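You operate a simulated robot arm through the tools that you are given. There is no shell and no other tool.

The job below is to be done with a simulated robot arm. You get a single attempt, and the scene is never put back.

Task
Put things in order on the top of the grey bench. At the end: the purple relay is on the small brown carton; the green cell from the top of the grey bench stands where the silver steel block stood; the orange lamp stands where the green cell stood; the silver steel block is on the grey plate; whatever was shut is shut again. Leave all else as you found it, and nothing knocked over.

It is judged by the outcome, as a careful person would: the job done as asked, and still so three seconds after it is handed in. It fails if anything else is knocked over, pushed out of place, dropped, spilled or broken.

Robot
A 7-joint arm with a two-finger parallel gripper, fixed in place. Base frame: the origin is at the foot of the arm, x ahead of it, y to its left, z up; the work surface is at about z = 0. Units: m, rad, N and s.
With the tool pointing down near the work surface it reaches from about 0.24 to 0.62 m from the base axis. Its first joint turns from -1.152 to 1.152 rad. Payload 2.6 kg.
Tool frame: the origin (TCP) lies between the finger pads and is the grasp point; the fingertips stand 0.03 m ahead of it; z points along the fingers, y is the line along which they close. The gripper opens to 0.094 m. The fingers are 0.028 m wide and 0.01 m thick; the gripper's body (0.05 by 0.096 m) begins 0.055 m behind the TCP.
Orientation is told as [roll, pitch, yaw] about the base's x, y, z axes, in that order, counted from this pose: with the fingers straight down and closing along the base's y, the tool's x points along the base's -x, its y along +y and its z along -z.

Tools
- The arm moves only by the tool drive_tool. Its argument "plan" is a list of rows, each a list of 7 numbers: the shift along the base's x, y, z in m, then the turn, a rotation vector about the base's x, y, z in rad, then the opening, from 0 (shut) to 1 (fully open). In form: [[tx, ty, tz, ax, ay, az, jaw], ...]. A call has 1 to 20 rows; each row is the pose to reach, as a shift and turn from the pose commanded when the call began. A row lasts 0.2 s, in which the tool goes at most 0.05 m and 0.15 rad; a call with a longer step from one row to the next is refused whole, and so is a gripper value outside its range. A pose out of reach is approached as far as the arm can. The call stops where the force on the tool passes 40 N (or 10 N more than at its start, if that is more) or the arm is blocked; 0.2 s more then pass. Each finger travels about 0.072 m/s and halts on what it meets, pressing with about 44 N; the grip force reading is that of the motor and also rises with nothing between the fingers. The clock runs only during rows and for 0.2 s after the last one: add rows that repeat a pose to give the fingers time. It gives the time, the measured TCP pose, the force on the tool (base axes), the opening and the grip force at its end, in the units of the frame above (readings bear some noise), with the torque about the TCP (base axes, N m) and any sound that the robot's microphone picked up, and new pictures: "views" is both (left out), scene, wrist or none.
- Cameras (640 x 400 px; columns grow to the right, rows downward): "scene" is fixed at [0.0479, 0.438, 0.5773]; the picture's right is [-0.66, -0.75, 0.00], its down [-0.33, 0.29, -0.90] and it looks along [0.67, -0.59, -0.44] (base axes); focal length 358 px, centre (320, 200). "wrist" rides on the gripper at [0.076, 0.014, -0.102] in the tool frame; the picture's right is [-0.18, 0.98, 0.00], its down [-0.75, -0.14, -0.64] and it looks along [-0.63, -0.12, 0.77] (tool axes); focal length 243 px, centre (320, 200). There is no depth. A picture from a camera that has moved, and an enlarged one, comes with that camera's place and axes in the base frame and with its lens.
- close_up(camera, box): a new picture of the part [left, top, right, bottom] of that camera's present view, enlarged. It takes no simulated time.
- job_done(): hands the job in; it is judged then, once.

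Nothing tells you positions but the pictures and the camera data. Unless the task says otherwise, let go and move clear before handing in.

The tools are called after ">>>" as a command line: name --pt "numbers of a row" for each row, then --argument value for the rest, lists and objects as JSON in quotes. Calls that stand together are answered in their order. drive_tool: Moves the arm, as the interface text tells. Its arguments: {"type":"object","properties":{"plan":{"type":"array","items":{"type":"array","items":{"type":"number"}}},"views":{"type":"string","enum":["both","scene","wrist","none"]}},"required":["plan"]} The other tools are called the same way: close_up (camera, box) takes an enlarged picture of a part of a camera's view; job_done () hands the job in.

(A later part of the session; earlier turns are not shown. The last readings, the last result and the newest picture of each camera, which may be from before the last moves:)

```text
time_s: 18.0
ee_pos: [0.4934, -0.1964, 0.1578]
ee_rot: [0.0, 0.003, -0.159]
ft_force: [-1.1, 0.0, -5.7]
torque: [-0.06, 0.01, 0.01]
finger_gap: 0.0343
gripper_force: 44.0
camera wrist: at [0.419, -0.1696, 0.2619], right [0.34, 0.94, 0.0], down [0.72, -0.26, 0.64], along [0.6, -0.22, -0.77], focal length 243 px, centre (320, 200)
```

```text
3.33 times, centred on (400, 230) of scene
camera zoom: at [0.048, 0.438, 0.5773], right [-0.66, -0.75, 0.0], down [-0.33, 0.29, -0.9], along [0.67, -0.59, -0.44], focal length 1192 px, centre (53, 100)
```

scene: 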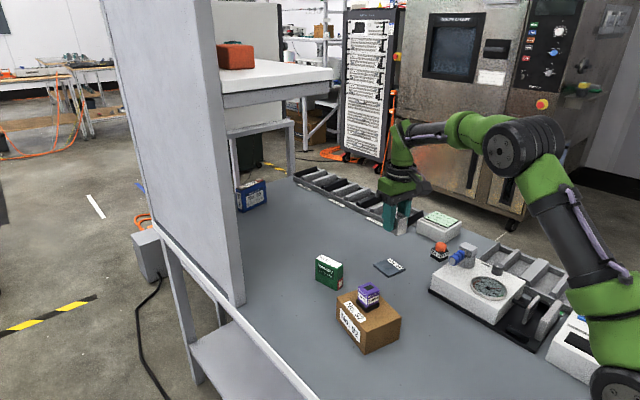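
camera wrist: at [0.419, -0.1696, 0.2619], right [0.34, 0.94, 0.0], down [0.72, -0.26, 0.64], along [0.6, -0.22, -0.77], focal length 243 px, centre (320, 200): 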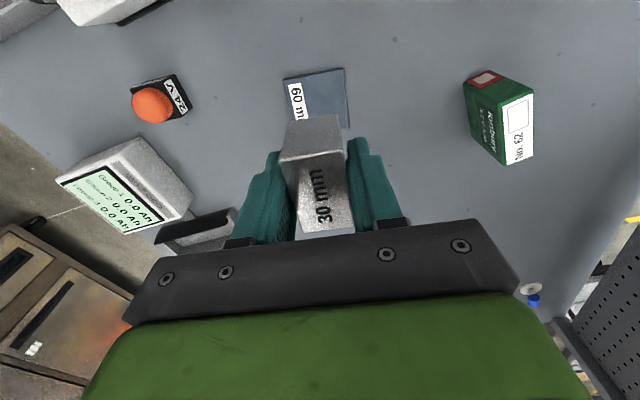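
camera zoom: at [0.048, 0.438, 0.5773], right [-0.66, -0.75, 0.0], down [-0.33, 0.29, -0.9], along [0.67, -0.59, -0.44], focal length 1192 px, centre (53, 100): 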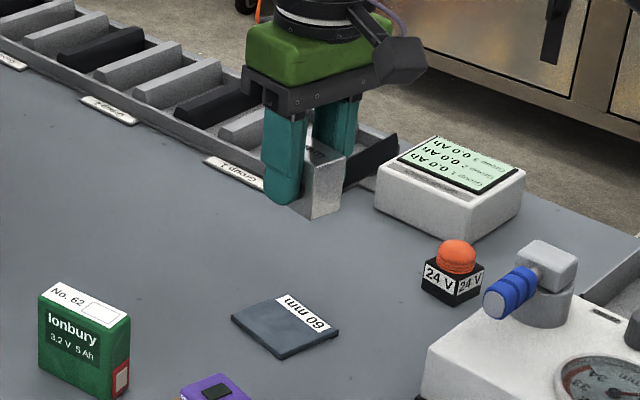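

The plate centre is about 6 mm ahead and 5 mm right of the block's present position. I'll correct for that and lower to just above the plate.

>>> drive_tool --pt "0.0055 -0.0043 -0.035 0 0 0 0" --pt "0.0055 -0.0043 -0.065 0 0 0 0" --pt "0.0055 -0.0043 -0.085 0 0 0 0" --pt "0.0055 -0.0043 -0.1 0 0 0 0" --pt "0.0055 -0.0043 -0.1 0 0 0 0" --views "both"

>>> close_up --camera "wrist" --box '[220, 80, 420, 240]'

>>> close_up --camera "scene" --box '[350, 220, 430, 290]'

```text
time_s: 19.2
ee_pos: [0.497, -0.2022, 0.0571]
ee_rot: [0.0, 0.0, -0.161]
ft_force: [0.3, 0.1, -5.1]
torque: [0.01, -0.02, -0.01]
finger_gap: 0.0341
gripper_force: 44.0
camera wrist: at [0.4246, -0.1763, 0.1604], right [0.34, 0.94, 0.0], down [0.72, -0.26, 0.64], along [0.6, -0.22, -0.77], focal length 243 px, centre (320, 200)
```

scene: 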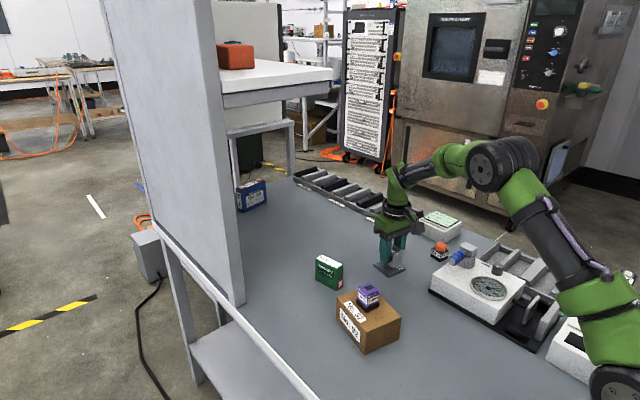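
wrist: 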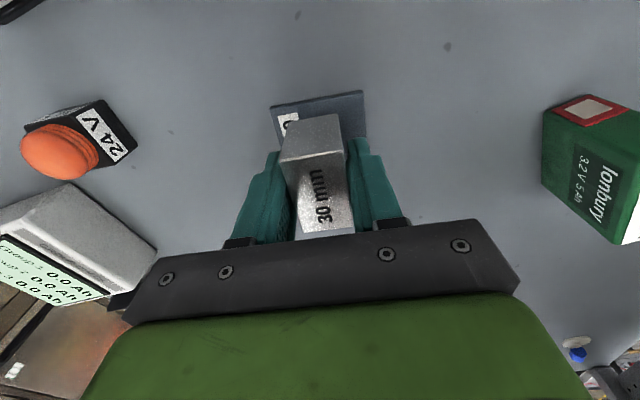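

```text
2.50 times, centred on (320, 160) of wrist
camera zoom: at [0.4246, -0.1763, 0.1604], right [0.34, 0.94, 0.0], down [0.72, -0.26, 0.64], along [0.6, -0.22, -0.77], focal length 606 px, centre (320, 300)
```

zoom: 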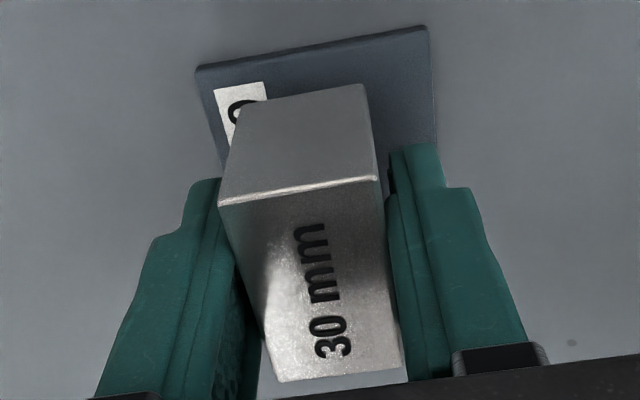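

```text
5.71 times, centred on (390, 255) of scene
camera zoom: at [0.0479, 0.438, 0.5773], right [-0.66, -0.75, 0.0], down [-0.33, 0.29, -0.9], along [0.67, -0.59, -0.44], focal length 2044 px, centre (-80, -114)
```

zoom: 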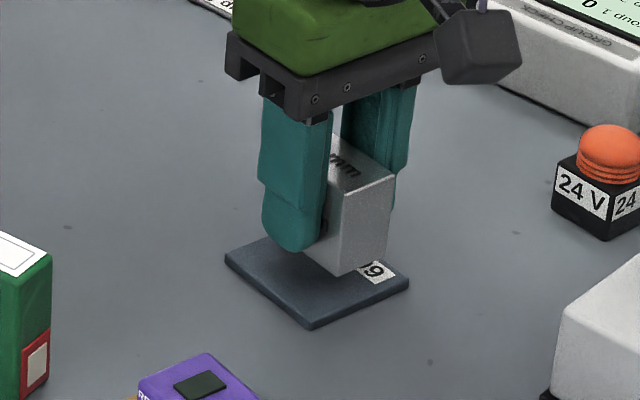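

The block is centred over the plate with margin on every side. I'll lower slowly until contact.

>>> drive_tool --pt "0 0 -0.005 0 0 0 0" --pt "0 0 -0.009 0 0 0 0" --pt "0 0 -0.011 0 0 0 0" --pt "0 0 -0.0125 0 0 0 0" --pt "0 0 -0.0135 0 0 0 0" --pt "0 0 -0.0135 0 0 0 0" --views "scene"

>>> close_up --camera "scene" --box '[350, 220, 430, 290]'

```text
time_s: 20.6
ee_pos: [0.4985, -0.2023, 0.0429]
ee_rot: [0.0, 0.0, -0.159]
ft_force: [1.0, -1.0, -4.6]
torque: [0.02, -0.02, 0.02]
finger_gap: 0.0343
gripper_force: 44.4
```

scene: 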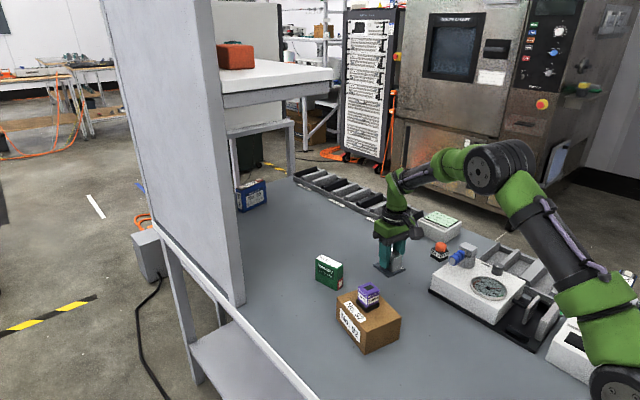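

```text
5.71 times, centred on (390, 255) of scene
camera zoom: at [0.0479, 0.438, 0.5773], right [-0.66, -0.75, 0.0], down [-0.33, 0.29, -0.9], along [0.67, -0.59, -0.44], focal length 2044 px, centre (-80, -114)
```

zoom: 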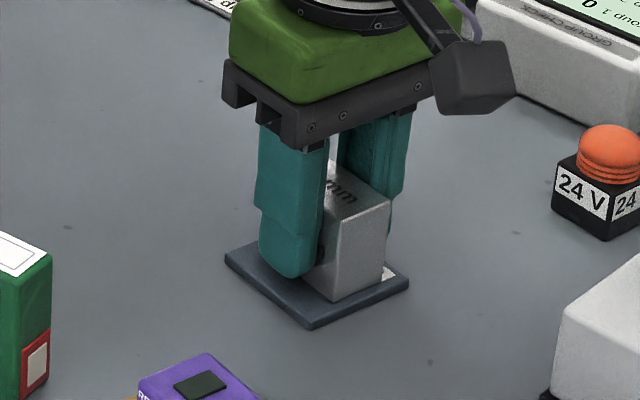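

Still about a millimetre up, since the weight is still on the arm. I'll ease down a little further.

>>> drive_tool --pt "0 0 -0.001 0 0 0 0" --pt "0 0 -0.0018 0 0 0 0" --pt "0 0 -0.0018 0 0 0 0" --views "none"

```text
time_s: 21.4
ee_pos: [0.4994, -0.2009, 0.0427]
ee_rot: [0.001, -0.001, -0.16]
ft_force: [-2.9, -1.5, 8.5]
torque: [-0.01, 0.14, -0.04]
finger_gap: 0.0341
gripper_force: 44.2
```

Contact is made (8.5 N). I'll ease off slightly, open, and lift straight up.

>>> drive_tool --pt "0 0 0.0005 0 0 0 0.0" --pt "0 0 0.0005 0 0 0 0.5" --pt "0 0 0.0005 0 0 0 0.75" --pt "0 0 0.0005 0 0 0 0.75" --pt "0 0 0.0005 0 0 0 0.75" --pt "0 0 0.01 0 0 0 0.75" --pt "0 0 0.03 0 0 0 0.75" --pt "0 0 0.06 0 0 0 0.75" --pt "0 0 0.09 0 0 0 0.75" --pt "0 0 0.11 0 0 0 0.75" --pt "0 0 0.11 0 0 0 0.75" --views "both"

>>> close_up --camera "scene" --box '[350, 220, 430, 290]'

>>> close_up --camera "wrist" --box '[240, 40, 400, 160]'

>>> close_up --camera "wrist" --box '[440, 50, 560, 180]'

>>> close_up --camera "wrist" --box '[100, 50, 240, 180]'

```text
time_s: 23.8
ee_pos: [0.4986, -0.2027, 0.1522]
ee_rot: [0.0, 0.0, -0.16]
ft_force: [0.3, 0.5, 0.8]
torque: [-0.01, -0.02, 0.0]
finger_gap: 0.0703
gripper_force: 0.0
camera wrist: at [0.4257, -0.1768, 0.2563], right [0.34, 0.94, 0.0], down [0.72, -0.26, 0.64], along [0.6, -0.22, -0.77], focal length 243 px, centre (320, 200)
```

scene: 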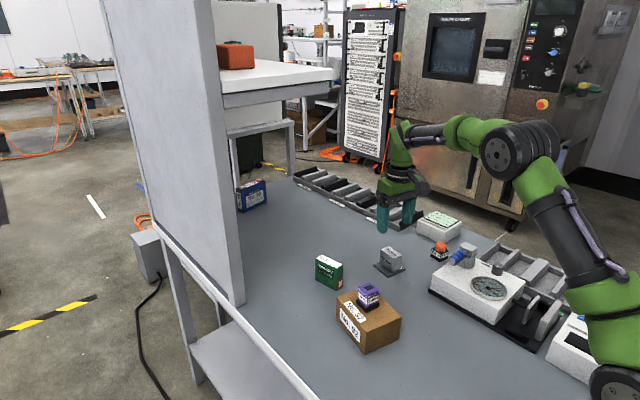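
wrist: 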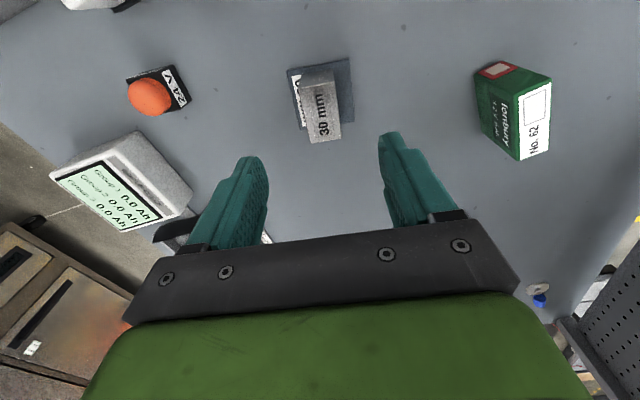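

```text
5.71 times, centred on (390, 255) of scene
camera zoom: at [0.0479, 0.438, 0.5773], right [-0.66, -0.75, 0.0], down [-0.33, 0.29, -0.9], along [0.67, -0.59, -0.44], focal length 2044 px, centre (-80, -114)
```

zoom: 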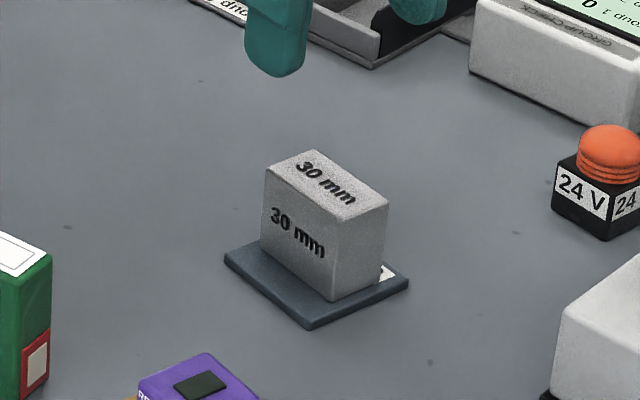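

```text
3.33 times, centred on (320, 100) of wrist
camera zoom: at [0.4257, -0.1768, 0.2563], right [0.34, 0.94, 0.0], down [0.72, -0.26, 0.64], along [0.6, -0.22, -0.77], focal length 809 px, centre (320, 533)
```

zoom: 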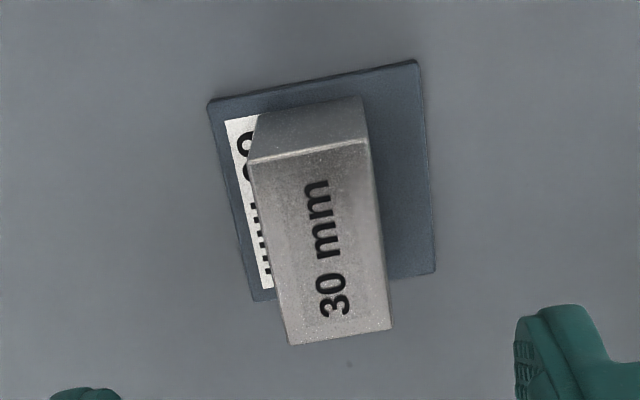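

```text
3.08 times, centred on (500, 115) of wrist
camera zoom: at [0.4257, -0.1768, 0.2563], right [0.34, 0.94, 0.0], down [0.72, -0.26, 0.64], along [0.6, -0.22, -0.77], focal length 746 px, centre (-234, 462)
```

zoom: 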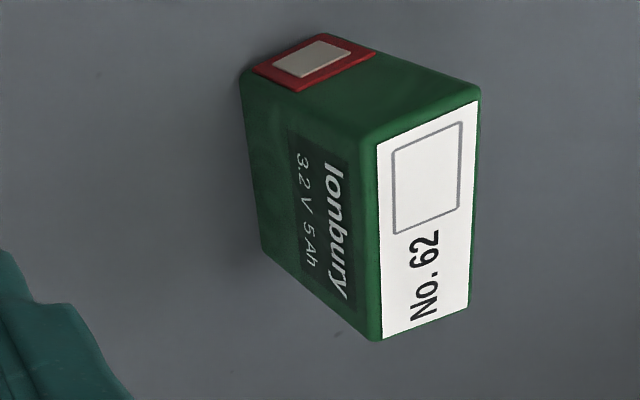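

```text
3.08 times, centred on (170, 115) of wrist
camera zoom: at [0.4257, -0.1768, 0.2563], right [0.34, 0.94, 0.0], down [0.72, -0.26, 0.64], along [0.6, -0.22, -0.77], focal length 746 px, centre (782, 462)
```

zoom: 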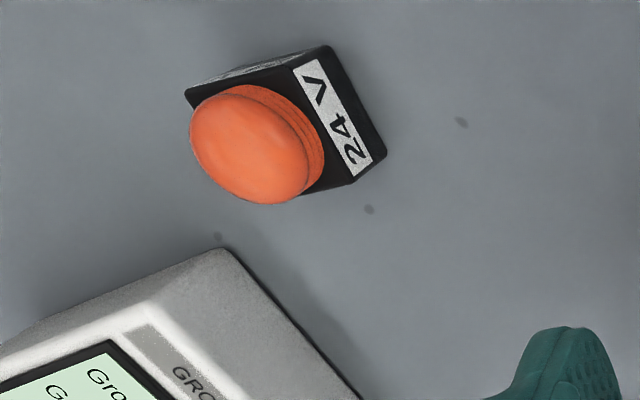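

The steel block stands on the plate. Next I hover over the green cell, turned to its heading of about +0.18.

>>> drive_tool --pt "0.01 0.03 0.01 0 0 0.068 0.75" --pt "0.021 0.064 0.015 0 0 0.136 0.75" --pt "0.034 0.097 0.015 0 0 0.204 0.75" --pt "0.047 0.13 0.015 0 0 0.272 0.75" --pt "0.0585 0.1605 0.015 0 0 0.34 0.75" --pt "0.0585 0.1605 0.015 0 0 0.34 0.75" --views "both"

>>> close_up --camera "wrist" --box '[250, 60, 410, 180]'

```text
time_s: 25.2
ee_pos: [0.557, -0.0382, 0.1656]
ee_rot: [0.001, -0.001, 0.18]
ft_force: [0.3, 0.0, -0.1]
torque: [0.02, -0.02, 0.01]
finger_gap: 0.0708
gripper_force: 0.1
camera wrist: at [0.4792, -0.0395, 0.2691], right [0.0, 1.0, 0.0], down [0.77, 0.0, 0.64], along [0.64, 0.0, -0.77], focal length 243 px, centre (320, 200)
```

scene: 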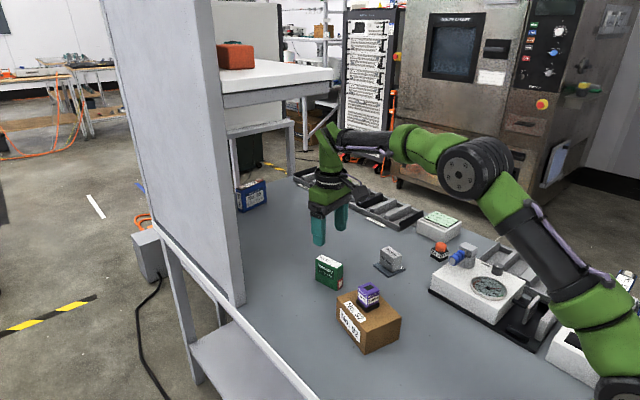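
wrist: 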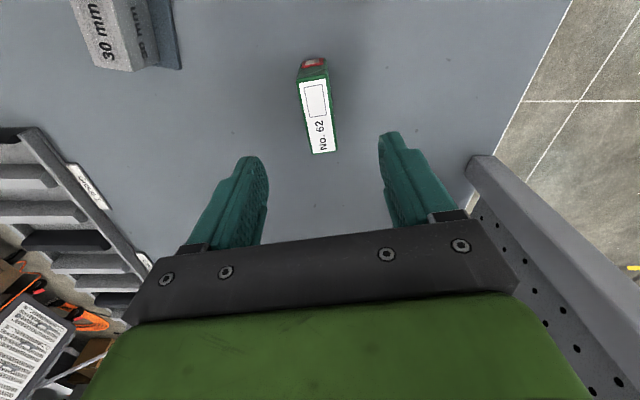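

```text
3.33 times, centred on (330, 120) of wrist
camera zoom: at [0.4792, -0.0395, 0.2691], right [0.0, 1.0, 0.0], down [0.77, 0.0, 0.64], along [0.64, 0.0, -0.77], focal length 809 px, centre (287, 467)
```

zoom: 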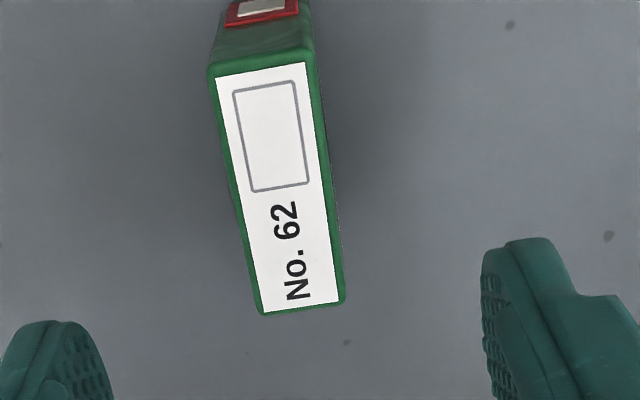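

The cell's centre is within 2 mm of the tool axis, at about (0.559, -0.040), heading about +0.17. I'll descend around it with open fingers.

>>> drive_tool --pt "0.002 -0.001 -0.03 0 0 -0.01 0.75" --pt "0.002 -0.001 -0.06 0 0 -0.01 0.75" --pt "0.002 -0.001 -0.085 0 0 -0.01 0.75" --pt "0.002 -0.001 -0.105 0 0 -0.01 0.75" --pt "0.002 -0.001 -0.118 0 0 -0.01 0.75" --pt "0.002 -0.001 -0.126 0 0 -0.01 0.75" --pt "0.002 -0.001 -0.126 0 0 -0.01 0.75" --views "both"

>>> close_up --camera "wrist" --box '[220, 120, 420, 260]'

```text
time_s: 26.8
ee_pos: [0.5585, -0.0407, 0.0416]
ee_rot: [0.0, 0.001, 0.169]
ft_force: [-0.4, 0.1, -0.1]
torque: [-0.02, 0.02, -0.03]
finger_gap: 0.0705
gripper_force: 0.0
camera wrist: at [0.4808, -0.0397, 0.1444], right [0.02, 1.0, 0.0], down [0.77, -0.01, 0.64], along [0.64, -0.01, -0.77], focal length 243 px, centre (320, 200)
```

scene: 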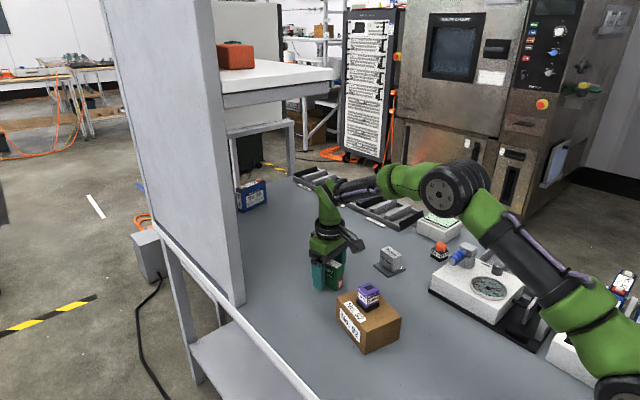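
wrist: 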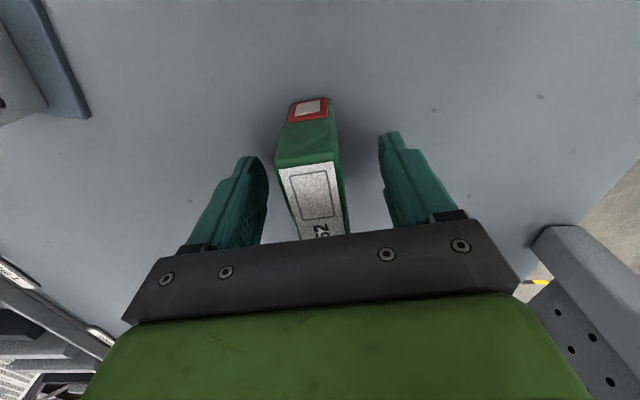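

```text
2.86 times, centred on (320, 190) of wrist
camera zoom: at [0.4808, -0.0397, 0.1444], right [0.02, 1.0, 0.0], down [0.77, -0.01, 0.64], along [0.64, -0.01, -0.77], focal length 693 px, centre (320, 229)
```

zoom: 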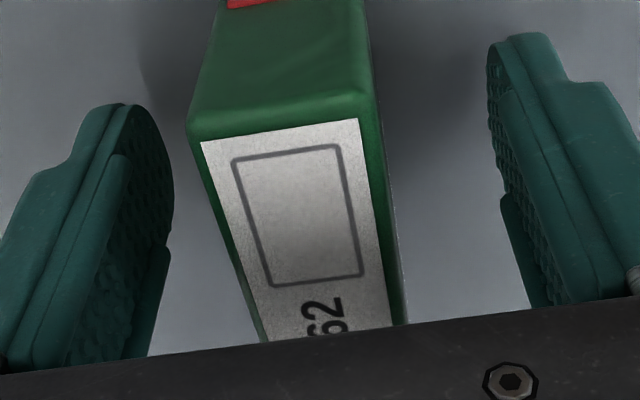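

The cell is between the fingers. I close, lift it straight up, and check the hold.

>>> drive_tool --pt "0 0 0 0 0 0 0" --pt "0 0 0 0 0 0 0" --pt "0 0 0 0 0 0 0" --pt "0 0 0 0 0 0 0" --pt "0 0 0 0 0 0 0" --pt "0 0 0.008 0 0 0 0" --pt "0 0 0.025 0 0 0 0" --pt "0 0 0.055 0 0 0 0" --pt "0 0 0.09 0 0 0 0" --pt "0 0 0.12 0 0 0 0" --pt "0 0 0.12 0 0 0 0" --views "both"

>>> close_up --camera "scene" --box '[280, 180, 380, 290]'

```text
time_s: 29.2
ee_pos: [0.5586, -0.0419, 0.161]
ee_rot: [0.0, 0.001, 0.172]
ft_force: [-0.8, 0.3, -3.3]
torque: [-0.01, 0.0, 0.0]
finger_gap: 0.0303
gripper_force: 44.1
camera wrist: at [0.4807, -0.0411, 0.2652], right [0.01, 1.0, 0.0], down [0.77, -0.01, 0.64], along [0.64, -0.01, -0.77], focal length 243 px, centre (320, 200)
```

scene: 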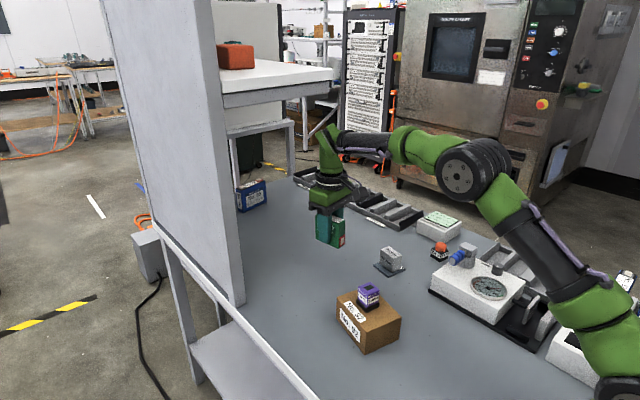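
wrist: 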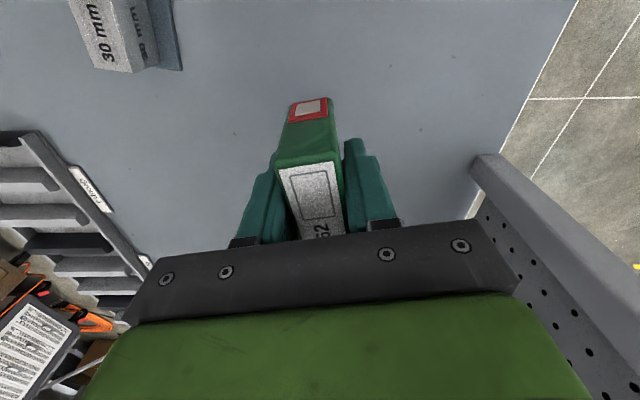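

```text
3.64 times, centred on (330, 235) of scene
camera zoom: at [0.0479, 0.438, 0.5773], right [-0.66, -0.75, 0.0], down [-0.33, 0.29, -0.9], along [0.67, -0.59, -0.44], focal length 1301 px, centre (284, 73)
```

zoom: 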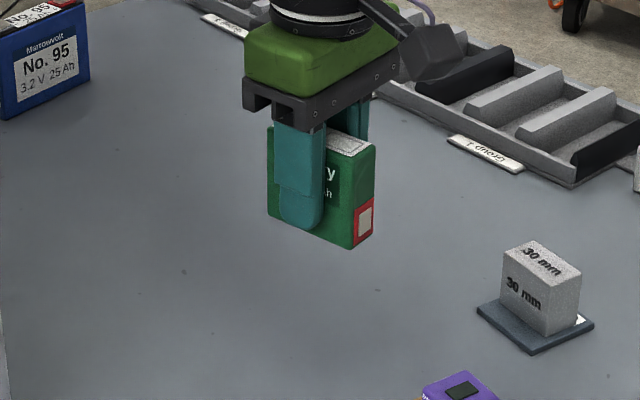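

The cell is held and undisturbed. I'll carry it at height to the block's old spot, turning to the block's old heading.

>>> drive_tool --pt "-0.03 -0.02 0 0 0 -0.01 0" --pt "-0.065 -0.045 0 0 0 -0.02 0" --pt "-0.105 -0.063 0 0 0 -0.03 0" --pt "-0.15 -0.073 0 0 0 -0.04 0" --pt "-0.195 -0.0792 0 0 0 -0.047 0" --pt "-0.24 -0.0792 0 0 0 -0.047 0" --pt "-0.275 -0.0792 0 0 0 -0.047 0" --pt "-0.3005 -0.0792 0 0 0 -0.047 0" --pt "-0.3005 -0.0792 0 0 0 -0.047 0" --views "both"

>>> close_up --camera "wrist" --box '[200, 60, 440, 250]'

```text
time_s: 31.2
ee_pos: [0.2606, -0.1227, 0.161]
ee_rot: [0.0, 0.0, 0.126]
ft_force: [-1.0, -0.2, -2.9]
torque: [-0.02, 0.0, 0.04]
finger_gap: 0.0299
gripper_force: 43.8
camera wrist: at [0.1817, -0.1185, 0.2645], right [0.06, 1.0, 0.0], down [0.77, -0.05, 0.64], along [0.64, -0.04, -0.77], focal length 243 px, centre (320, 200)
```

scene: 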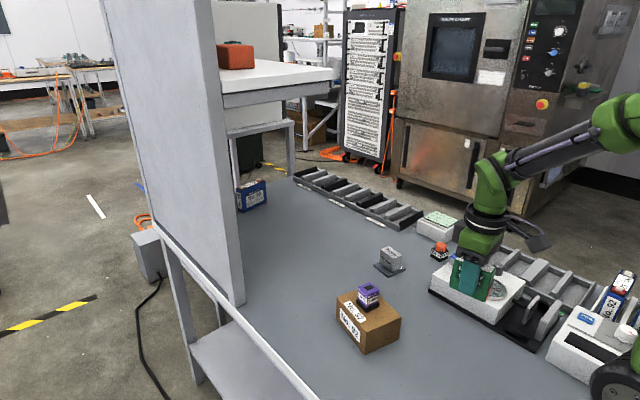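
wrist: 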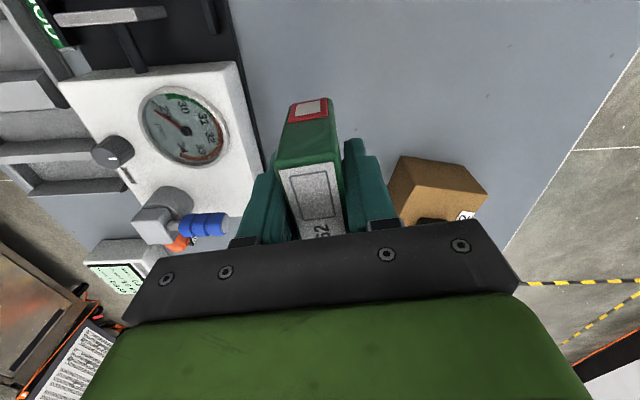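

```text
2.11 times, centred on (320, 155) of wrist
camera zoom: at [0.1817, -0.1185, 0.2645], right [0.06, 1.0, 0.0], down [0.77, -0.05, 0.64], along [0.64, -0.04, -0.77], focal length 511 px, centre (320, 295)
```

zoom: 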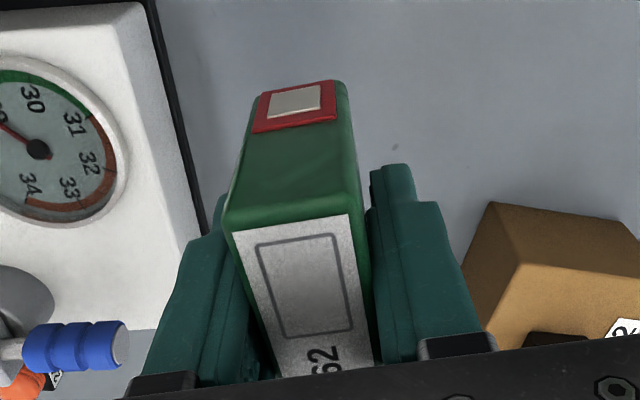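

It's over the vacated spot. I'll lower the cell slowly towards the bench.

>>> drive_tool --pt "0 0 -0.03 0 0 0 0" --pt "0 0 -0.06 0 0 0 0" --pt "0 0 -0.085 0 0 0 0" --pt "0 0 -0.102 0 0 0 0" --pt "0 0 -0.111 0 0 0 0" --pt "0 0 -0.115 0 0 0 0" --pt "0 0 -0.117 0 0 0 0" --pt "0 0 -0.117 0 0 0 0" --views "scene"

>>> close_up --camera "scene" --box '[410, 270, 510, 370]'

```text
time_s: 33.0
ee_pos: [0.2594, -0.1215, 0.0434]
ee_rot: [-0.001, 0.0, 0.122]
ft_force: [0.6, 1.3, -2.3]
torque: [-0.02, -0.03, -0.02]
finger_gap: 0.0303
gripper_force: 44.4
```

scene: 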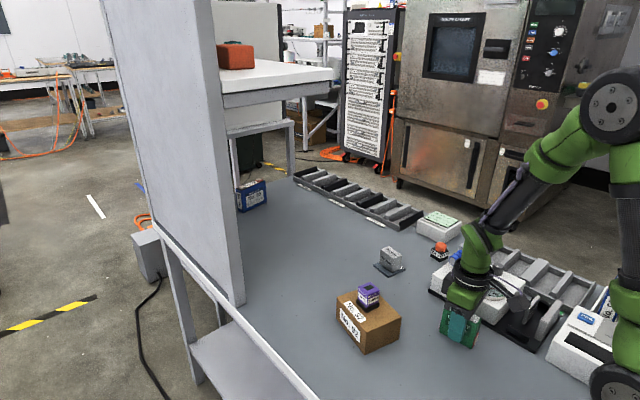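

```text
4.00 times, centred on (460, 320) of scene
camera zoom: at [0.0479, 0.438, 0.5773], right [-0.66, -0.75, 0.0], down [-0.33, 0.29, -0.9], along [0.67, -0.59, -0.44], focal length 1431 px, centre (-240, -280)
```

zoom: 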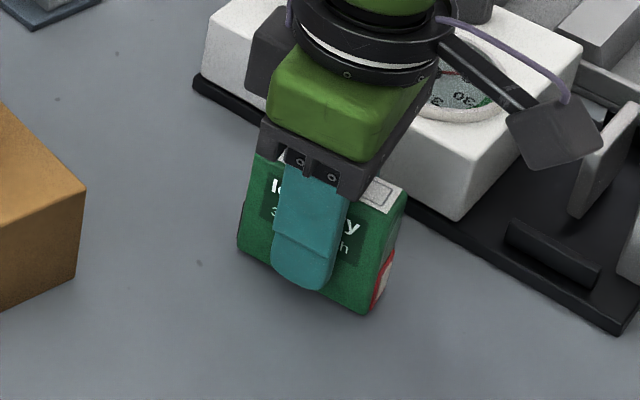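

Almost down, and the footprint lines up with the block's old one. I'll ease down the last 2–3 mm.

>>> drive_tool --pt "0 0 -0.001 0 0 0 0" --pt "0 0 -0.002 0 0 0 0" --pt "0 0 -0.002 0 0 0 0" --views "none"

```text
time_s: 33.8
ee_pos: [0.2601, -0.1221, 0.0424]
ee_rot: [-0.001, 0.001, 0.122]
ft_force: [-0.3, -0.1, -1.7]
torque: [-0.02, -0.04, -0.02]
finger_gap: 0.03
gripper_force: 44.0
```

>>> drive_tool --pt "0 0 -0.001 0 0 0 0" --pt "0 0 -0.0015 0 0 0 0" --pt "0 0 -0.0015 0 0 0 0" --views "none"

```text
time_s: 34.6
ee_pos: [0.2597, -0.1197, 0.0407]
ee_rot: [0.0, 0.0, 0.124]
ft_force: [-2.8, 5.6, 17.0]
torque: [0.06, 0.14, -0.03]
finger_gap: 0.0298
gripper_force: 43.8
```

The cell now rests firmly on the bench (17 N). I'll back off about a millimetre of press, release, and lift away.

>>> drive_tool --pt "0 0 0.0008 0 0 0 0.0" --pt "0 0 0.0008 0 0 0 0.0" --pt "0 0 0.0008 0 0 0 0.4" --pt "0 0 0.0008 0 0 0 0.7" --pt "0 0 0.0008 0 0 0 0.7" --pt "0 0 0.0008 0 0 0 0.7" --pt "0 0 0.01 0 0 0 0.7" --pt "0 0 0.03 0 0 0 0.7" --pt "0 0 0.06 0 0 0 0.7" --pt "0 0 0.09 0 0 0 0.7" --pt "0 0 0.12 0 0 0 0.7" --pt "0 0 0.15 0 0 0 0.7" --pt "0 0 0.15 0 0 0 0.7" --views "both"

>>> close_up --camera "scene" --box '[410, 270, 510, 370]'

>>> close_up --camera "wrist" --box '[220, 20, 420, 170]'

```text
time_s: 37.4
ee_pos: [0.259, -0.123, 0.1917]
ee_rot: [0.0, -0.001, 0.123]
ft_force: [0.0, 0.7, 0.4]
torque: [0.06, 0.02, -0.01]
finger_gap: 0.0659
gripper_force: 0.0
camera wrist: at [0.1814, -0.1184, 0.2939], right [0.06, 1.0, 0.0], down [0.77, -0.05, 0.64], along [0.64, -0.04, -0.77], focal length 243 px, centre (320, 200)
```

scene: 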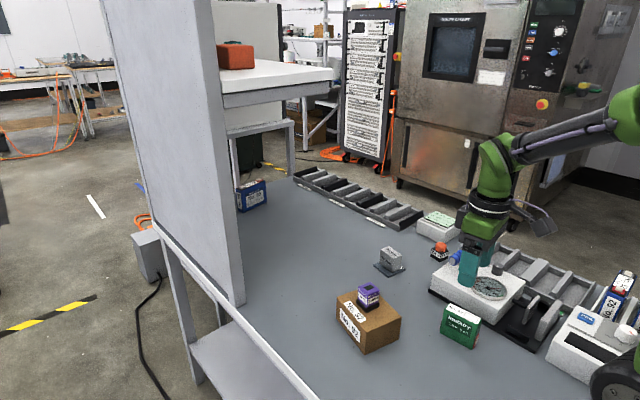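
wrist: 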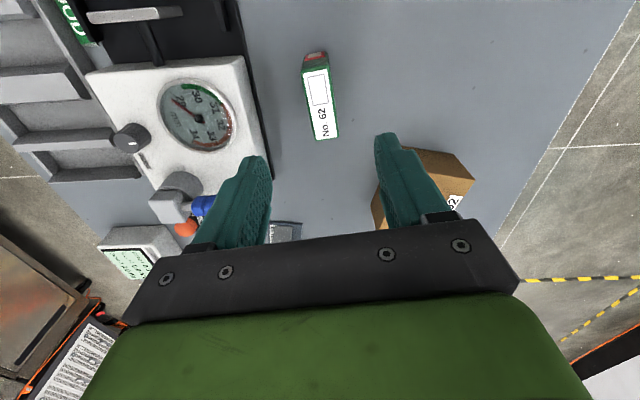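

```text
4.00 times, centred on (460, 320) of scene
camera zoom: at [0.0479, 0.438, 0.5773], right [-0.66, -0.75, 0.0], down [-0.33, 0.29, -0.9], along [0.67, -0.59, -0.44], focal length 1431 px, centre (-240, -280)
```

zoom: 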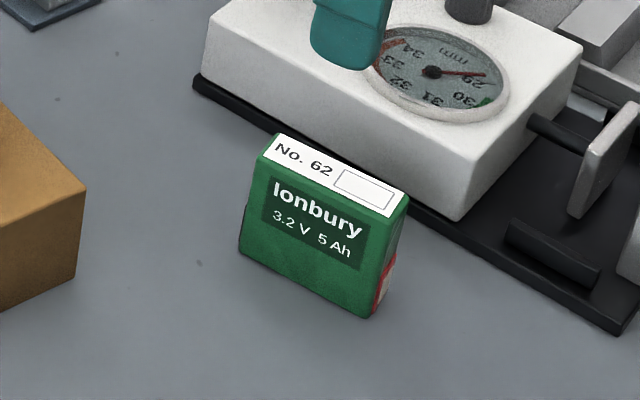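

```text
2.67 times, centred on (320, 95) of wrist
camera zoom: at [0.1814, -0.1184, 0.2939], right [0.06, 1.0, 0.0], down [0.77, -0.05, 0.64], along [0.64, -0.04, -0.77], focal length 647 px, centre (320, 480)
```

zoom: 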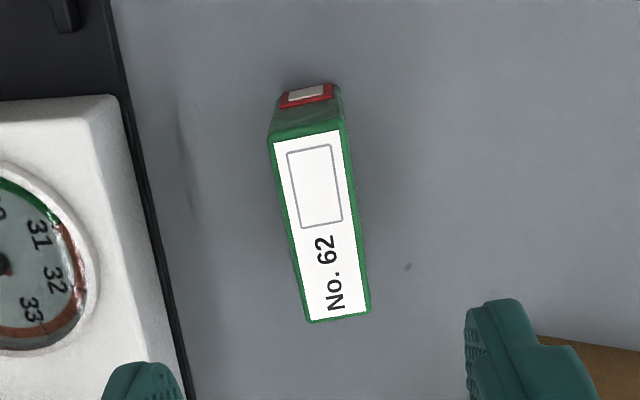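

The cell stands on the block's old spot. Next is the lamp, which I place at about (0.439, -0.341) with heading about -0.15. I'll route around the gauge device at height.

>>> drive_tool --pt "0.04 0 0 0 0 -0.035 0.75" --pt "0.085 -0.005 0 0 0 -0.07 0.75" --pt "0.13 -0.02 0 0 0 -0.105 0.75" --pt "0.16 -0.055 0 0 0 -0.14 0.75" --pt "0.175 -0.1 0 0 0 -0.175 0.75" --pt "0.18 -0.145 0 0 0 -0.21 0.75" --pt "0.18 -0.185 -0.01 0 0 -0.245 0.75" --pt "0.18 -0.218 -0.02 0 0 -0.273 0.75" --pt "0.18 -0.218 -0.02 0 0 -0.273 0.75" --views "both"

>>> close_up --camera "wrist" --box '[240, 40, 400, 160]'

>>> close_up --camera "scene" --box '[390, 180, 500, 290]'

```text
time_s: 39.4
ee_pos: [0.4407, -0.3384, 0.1702]
ee_rot: [0.001, 0.0, -0.15]
ft_force: [0.6, 1.2, 0.0]
torque: [-0.01, 0.02, 0.01]
finger_gap: 0.0703
gripper_force: 0.1
camera wrist: at [0.3669, -0.3131, 0.2735], right [0.33, 0.94, 0.0], down [0.72, -0.25, 0.64], along [0.61, -0.21, -0.77], focal length 243 px, centre (320, 200)
```

scene: 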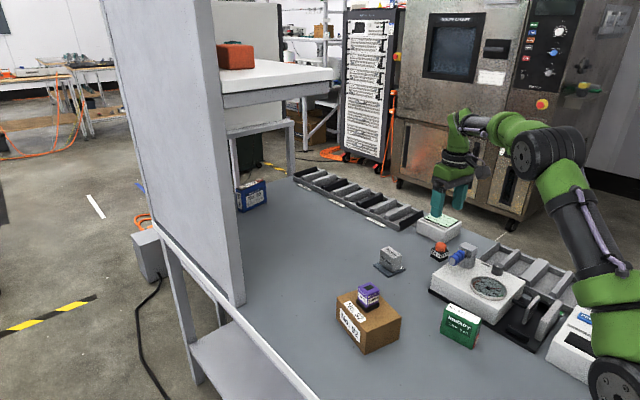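
wrist: 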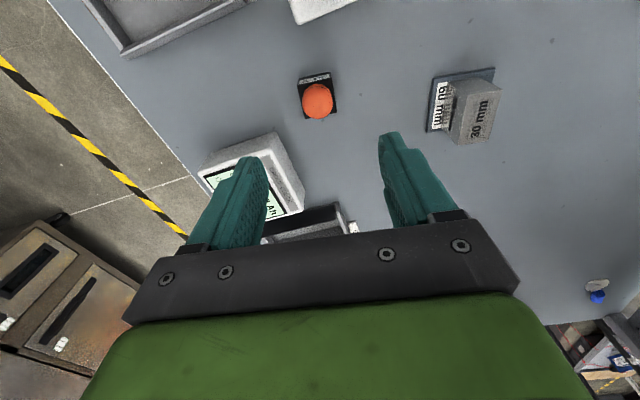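

```text
3.33 times, centred on (320, 100) of wrist
camera zoom: at [0.3669, -0.3131, 0.2735], right [0.33, 0.94, 0.0], down [0.72, -0.25, 0.64], along [0.61, -0.21, -0.77], focal length 809 px, centre (320, 533)
```

zoom: 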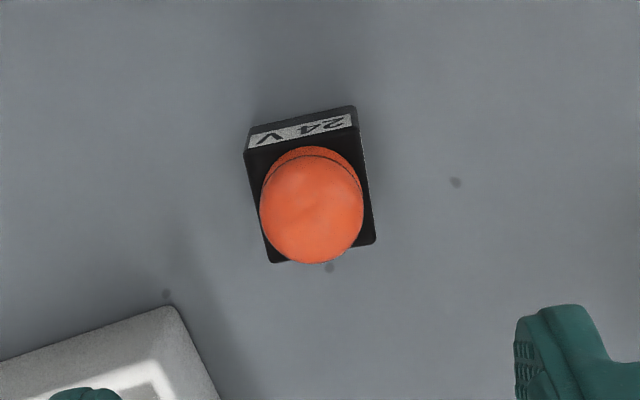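

```text
3.64 times, centred on (445, 235) of scene
camera zoom: at [0.0479, 0.438, 0.5773], right [-0.66, -0.75, 0.0], down [-0.33, 0.29, -0.9], along [0.67, -0.59, -0.44], focal length 1301 px, centre (-134, 73)
```

zoom: 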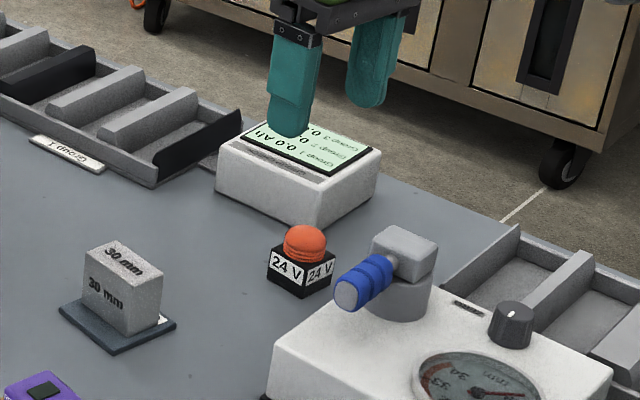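

The gauge's post beside the lamp is about 0.107 high, and in this orientation the wrist camera housing would come down close over it. The lamp base is square, so I'll turn the tool about -90° first. That puts the camera over open bench when I descend.

>>> drive_tool --pt "0.0004 -0.0027 0 0 0 -0.13 0.62" --pt "0.0004 -0.0027 0 0 0 -0.26 0.62" --pt "0.0004 -0.0027 0 0 0 -0.39 0.62" --pt "0.0004 -0.0027 0 0 0 -0.52 0.62" --pt "0.0004 -0.0027 0 0 0 -0.65 0.62" --pt "0.0004 -0.0027 0 0 0 -0.78 0.62" --pt "0.0004 -0.0027 0 0 0 -0.91 0.62" --pt "0.0004 -0.0027 0 0 0 -1.04 0.62" --pt "0.0004 -0.0027 0 0 0 -1.17 0.62" --pt "0.0004 -0.0027 0 0 0 -1.3 0.62" --pt "0.0004 -0.0027 0 0 0 -1.43 0.62" --pt "0.0004 -0.0027 0 0 0 -1.555 0.62" --pt "0.0004 -0.0027 0 0 0 -1.555 0.62" --views "both"

>>> close_up --camera "wrist" --box '[240, 40, 400, 160]'

```text
time_s: 42.2
ee_pos: [0.4397, -0.342, 0.1712]
ee_rot: [-0.001, 0.0, -1.708]
ft_force: [1.0, -0.2, 0.4]
torque: [0.04, -0.01, -0.02]
finger_gap: 0.0584
gripper_force: 0.1
camera wrist: at [0.4641, -0.2689, 0.2734], right [0.95, -0.32, 0.0], down [-0.24, -0.73, 0.64], along [-0.2, -0.61, -0.77], focal length 243 px, centre (320, 200)
```

scene: 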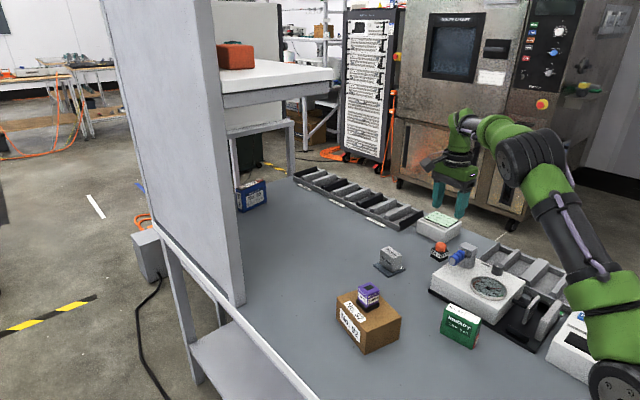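
wrist: 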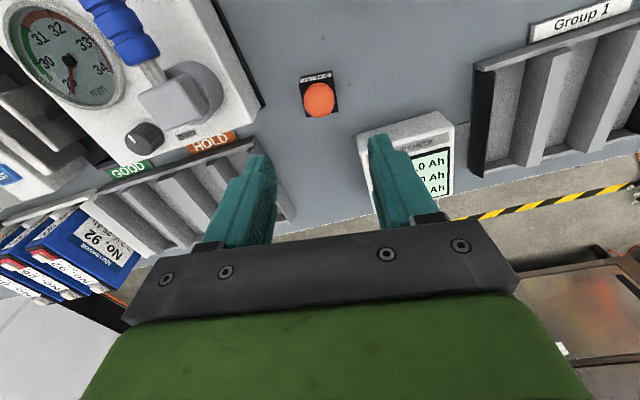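

```text
3.33 times, centred on (320, 100) of wrist
camera zoom: at [0.4641, -0.2689, 0.2734], right [0.95, -0.32, 0.0], down [-0.24, -0.73, 0.64], along [-0.2, -0.61, -0.77], focal length 809 px, centre (320, 533)
```

zoom: 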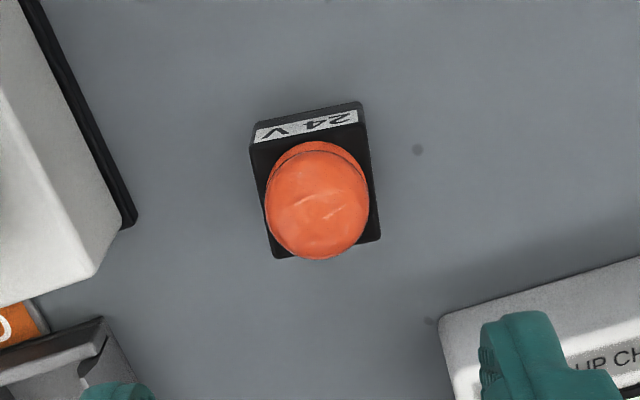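

The lamp is centred and square to the fingers, with clear space on both sides. I'll descend to grip its black base.

>>> drive_tool --pt "0 0.0005 -0.03 0 0 0 0.62" --pt "0 0.0005 -0.06 0 0 0 0.62" --pt "0 0.0005 -0.09 0 0 0 0.62" --pt "0 0.0005 -0.11 0 0 0 0.62" --pt "0 0.0005 -0.125 0 0 0 0.62" --pt "0 0.0005 -0.134 0 0 0 0.62" --pt "0 0.0005 -0.134 0 0 0 0.62" --views "both"

>>> close_up --camera "wrist" --box '[220, 100, 420, 250]'

>>> close_up --camera "scene" --box '[390, 190, 500, 290]'

```text
time_s: 43.8
ee_pos: [0.4406, -0.3434, 0.0368]
ee_rot: [0.0, 0.0, -1.705]
ft_force: [0.5, -0.5, -0.2]
torque: [-0.01, -0.03, -0.03]
finger_gap: 0.0584
gripper_force: 0.0
camera wrist: at [0.4644, -0.2696, 0.1396], right [0.95, -0.31, 0.0], down [-0.24, -0.73, 0.64], along [-0.2, -0.61, -0.77], focal length 243 px, centre (320, 200)
```

scene: 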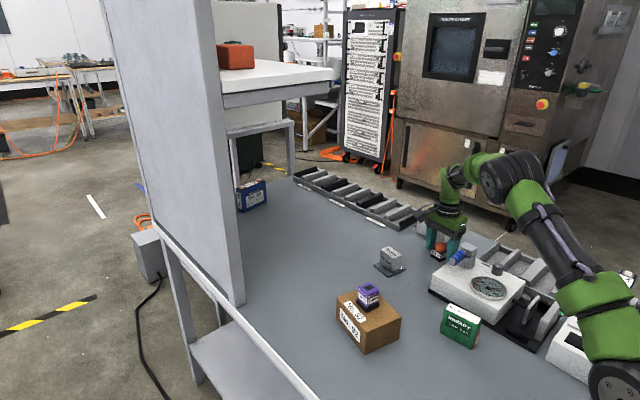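
wrist: 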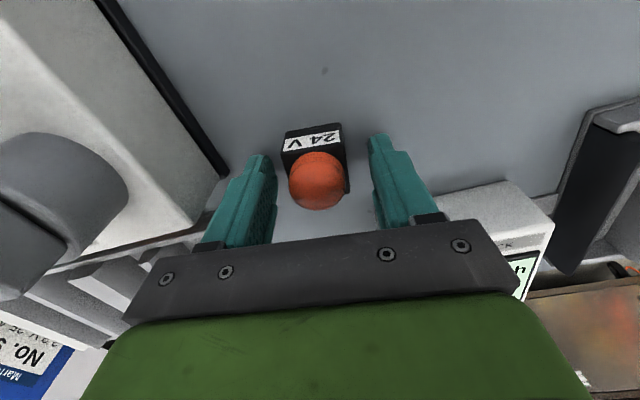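

```text
2.67 times, centred on (320, 175) of wrist
camera zoom: at [0.4644, -0.2696, 0.1396], right [0.95, -0.31, 0.0], down [-0.24, -0.73, 0.64], along [-0.2, -0.61, -0.77], focal length 647 px, centre (320, 267)
```

zoom: 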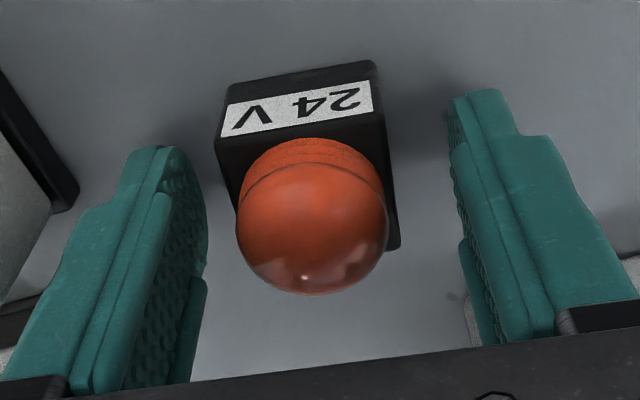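

```text
4.00 times, centred on (445, 240) of scene
camera zoom: at [0.0479, 0.438, 0.5773], right [-0.66, -0.75, 0.0], down [-0.33, 0.29, -0.9], along [0.67, -0.59, -0.44], focal length 1431 px, centre (-180, 40)
```

zoom: 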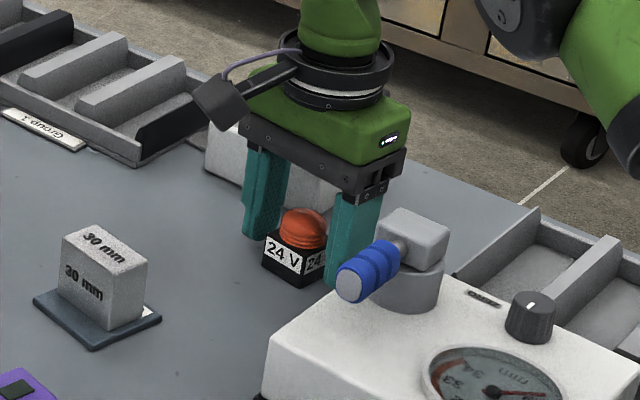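

The lamp's base is between the fingers. I close and lift straight up.

>>> drive_tool --pt "0 0 0 0 0 0 0" --pt "0 0 0 0 0 0 0" --pt "0 0 0 0 0 0 0" --pt "0 0 0 0 0 0 0" --pt "0 0 0.008 0 0 0 0" --pt "0 0 0.025 0 0 0 0" --pt "0 0 0.055 0 0 0 0" --pt "0 0 0.09 0 0 0 0" --pt "0 0 0.12 0 0 0 0" --pt "0 0 0.12 0 0 0 0" --views "both"

>>> close_up --camera "wrist" --box '[220, 100, 420, 250]'

```text
time_s: 46.0
ee_pos: [0.4382, -0.3406, 0.1554]
ee_rot: [0.0, 0.001, -1.706]
ft_force: [0.0, -0.2, -1.0]
torque: [0.01, 0.0, 0.0]
finger_gap: 0.0329
gripper_force: 44.0
camera wrist: at [0.4615, -0.2688, 0.2589], right [0.95, -0.31, 0.0], down [-0.24, -0.73, 0.64], along [-0.2, -0.61, -0.77], focal length 243 px, centre (320, 200)
```

scene: 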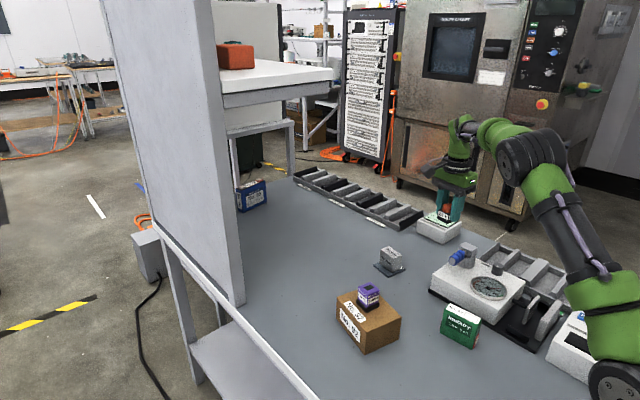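
wrist: 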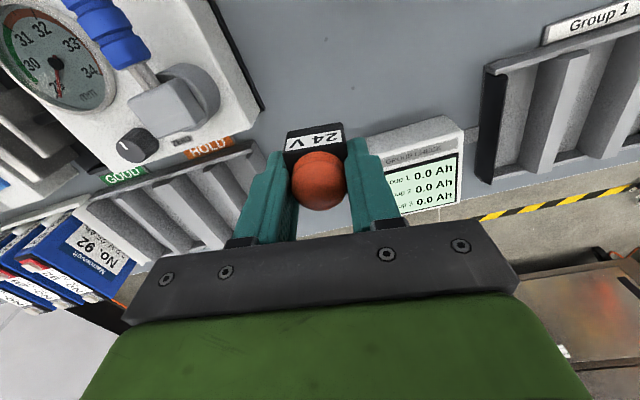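

```text
2.67 times, centred on (320, 175) of wrist
camera zoom: at [0.4615, -0.2688, 0.2589], right [0.95, -0.31, 0.0], down [-0.24, -0.73, 0.64], along [-0.2, -0.61, -0.77], focal length 647 px, centre (320, 267)
```

zoom: 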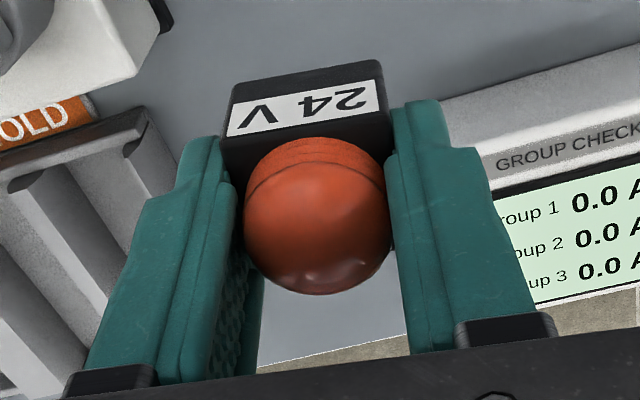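

The lamp is held securely and centred. I'll carry it at height to the cell's old spot, turning it to the cell's old heading on the way.

>>> drive_tool --pt "0.01 0.033 0 0 0 0.038 0" --pt "0.025 0.07 0 0 0 0.076 0" --pt "0.04 0.11 0 0 0 0.114 0" --pt "0.055 0.15 0 0 0 0.152 0" --pt "0.07 0.19 0 0 0 0.19 0" --pt "0.087 0.23 0 0 0 0.228 0" --pt "0.104 0.267 0 0 0 0.266 0" --pt "0.1206 0.3002 0 0 0 0.305 0" --pt "0.1206 0.3002 0 0 0 0.305 0" --views "both"

>>> close_up --camera "scene" --box '[280, 190, 390, 300]'

```text
time_s: 48.0
ee_pos: [0.5606, -0.0372, 0.155]
ee_rot: [0.0, -0.001, -1.4]
ft_force: [0.5, -0.2, -0.6]
torque: [0.02, 0.02, -0.02]
finger_gap: 0.0328
gripper_force: 44.1
camera wrist: at [0.5603, 0.0391, 0.2586], right [1.0, -0.01, 0.0], down [-0.01, -0.77, 0.64], along [-0.01, -0.64, -0.77], focal length 243 px, centre (320, 200)
```

scene: 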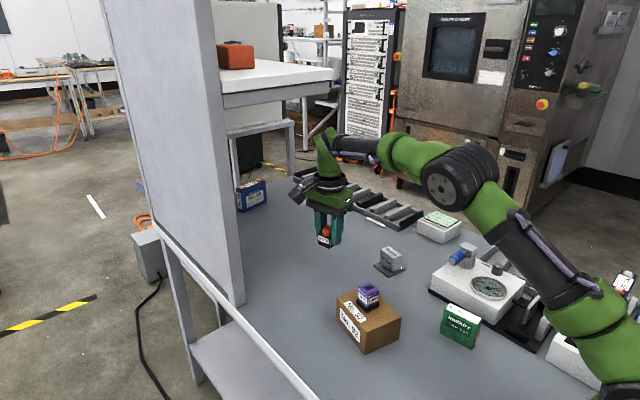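
wrist: 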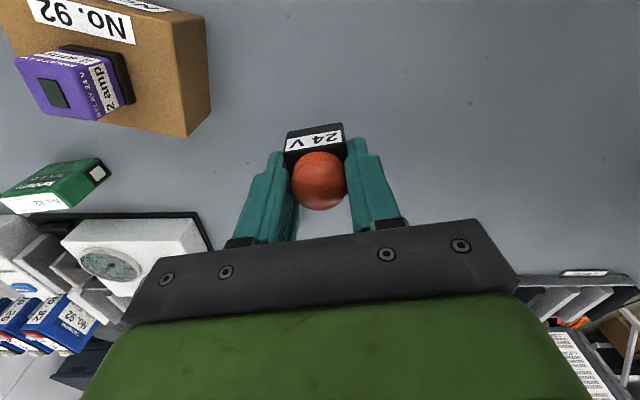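

```text
3.64 times, centred on (335, 245) of scene
camera zoom: at [0.0479, 0.4381, 0.5773], right [-0.66, -0.75, 0.0], down [-0.33, 0.29, -0.9], along [0.67, -0.59, -0.44], focal length 1301 px, centre (266, 36)
```

zoom: 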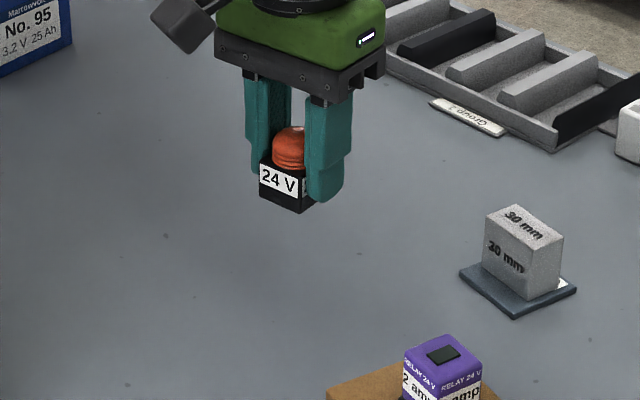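

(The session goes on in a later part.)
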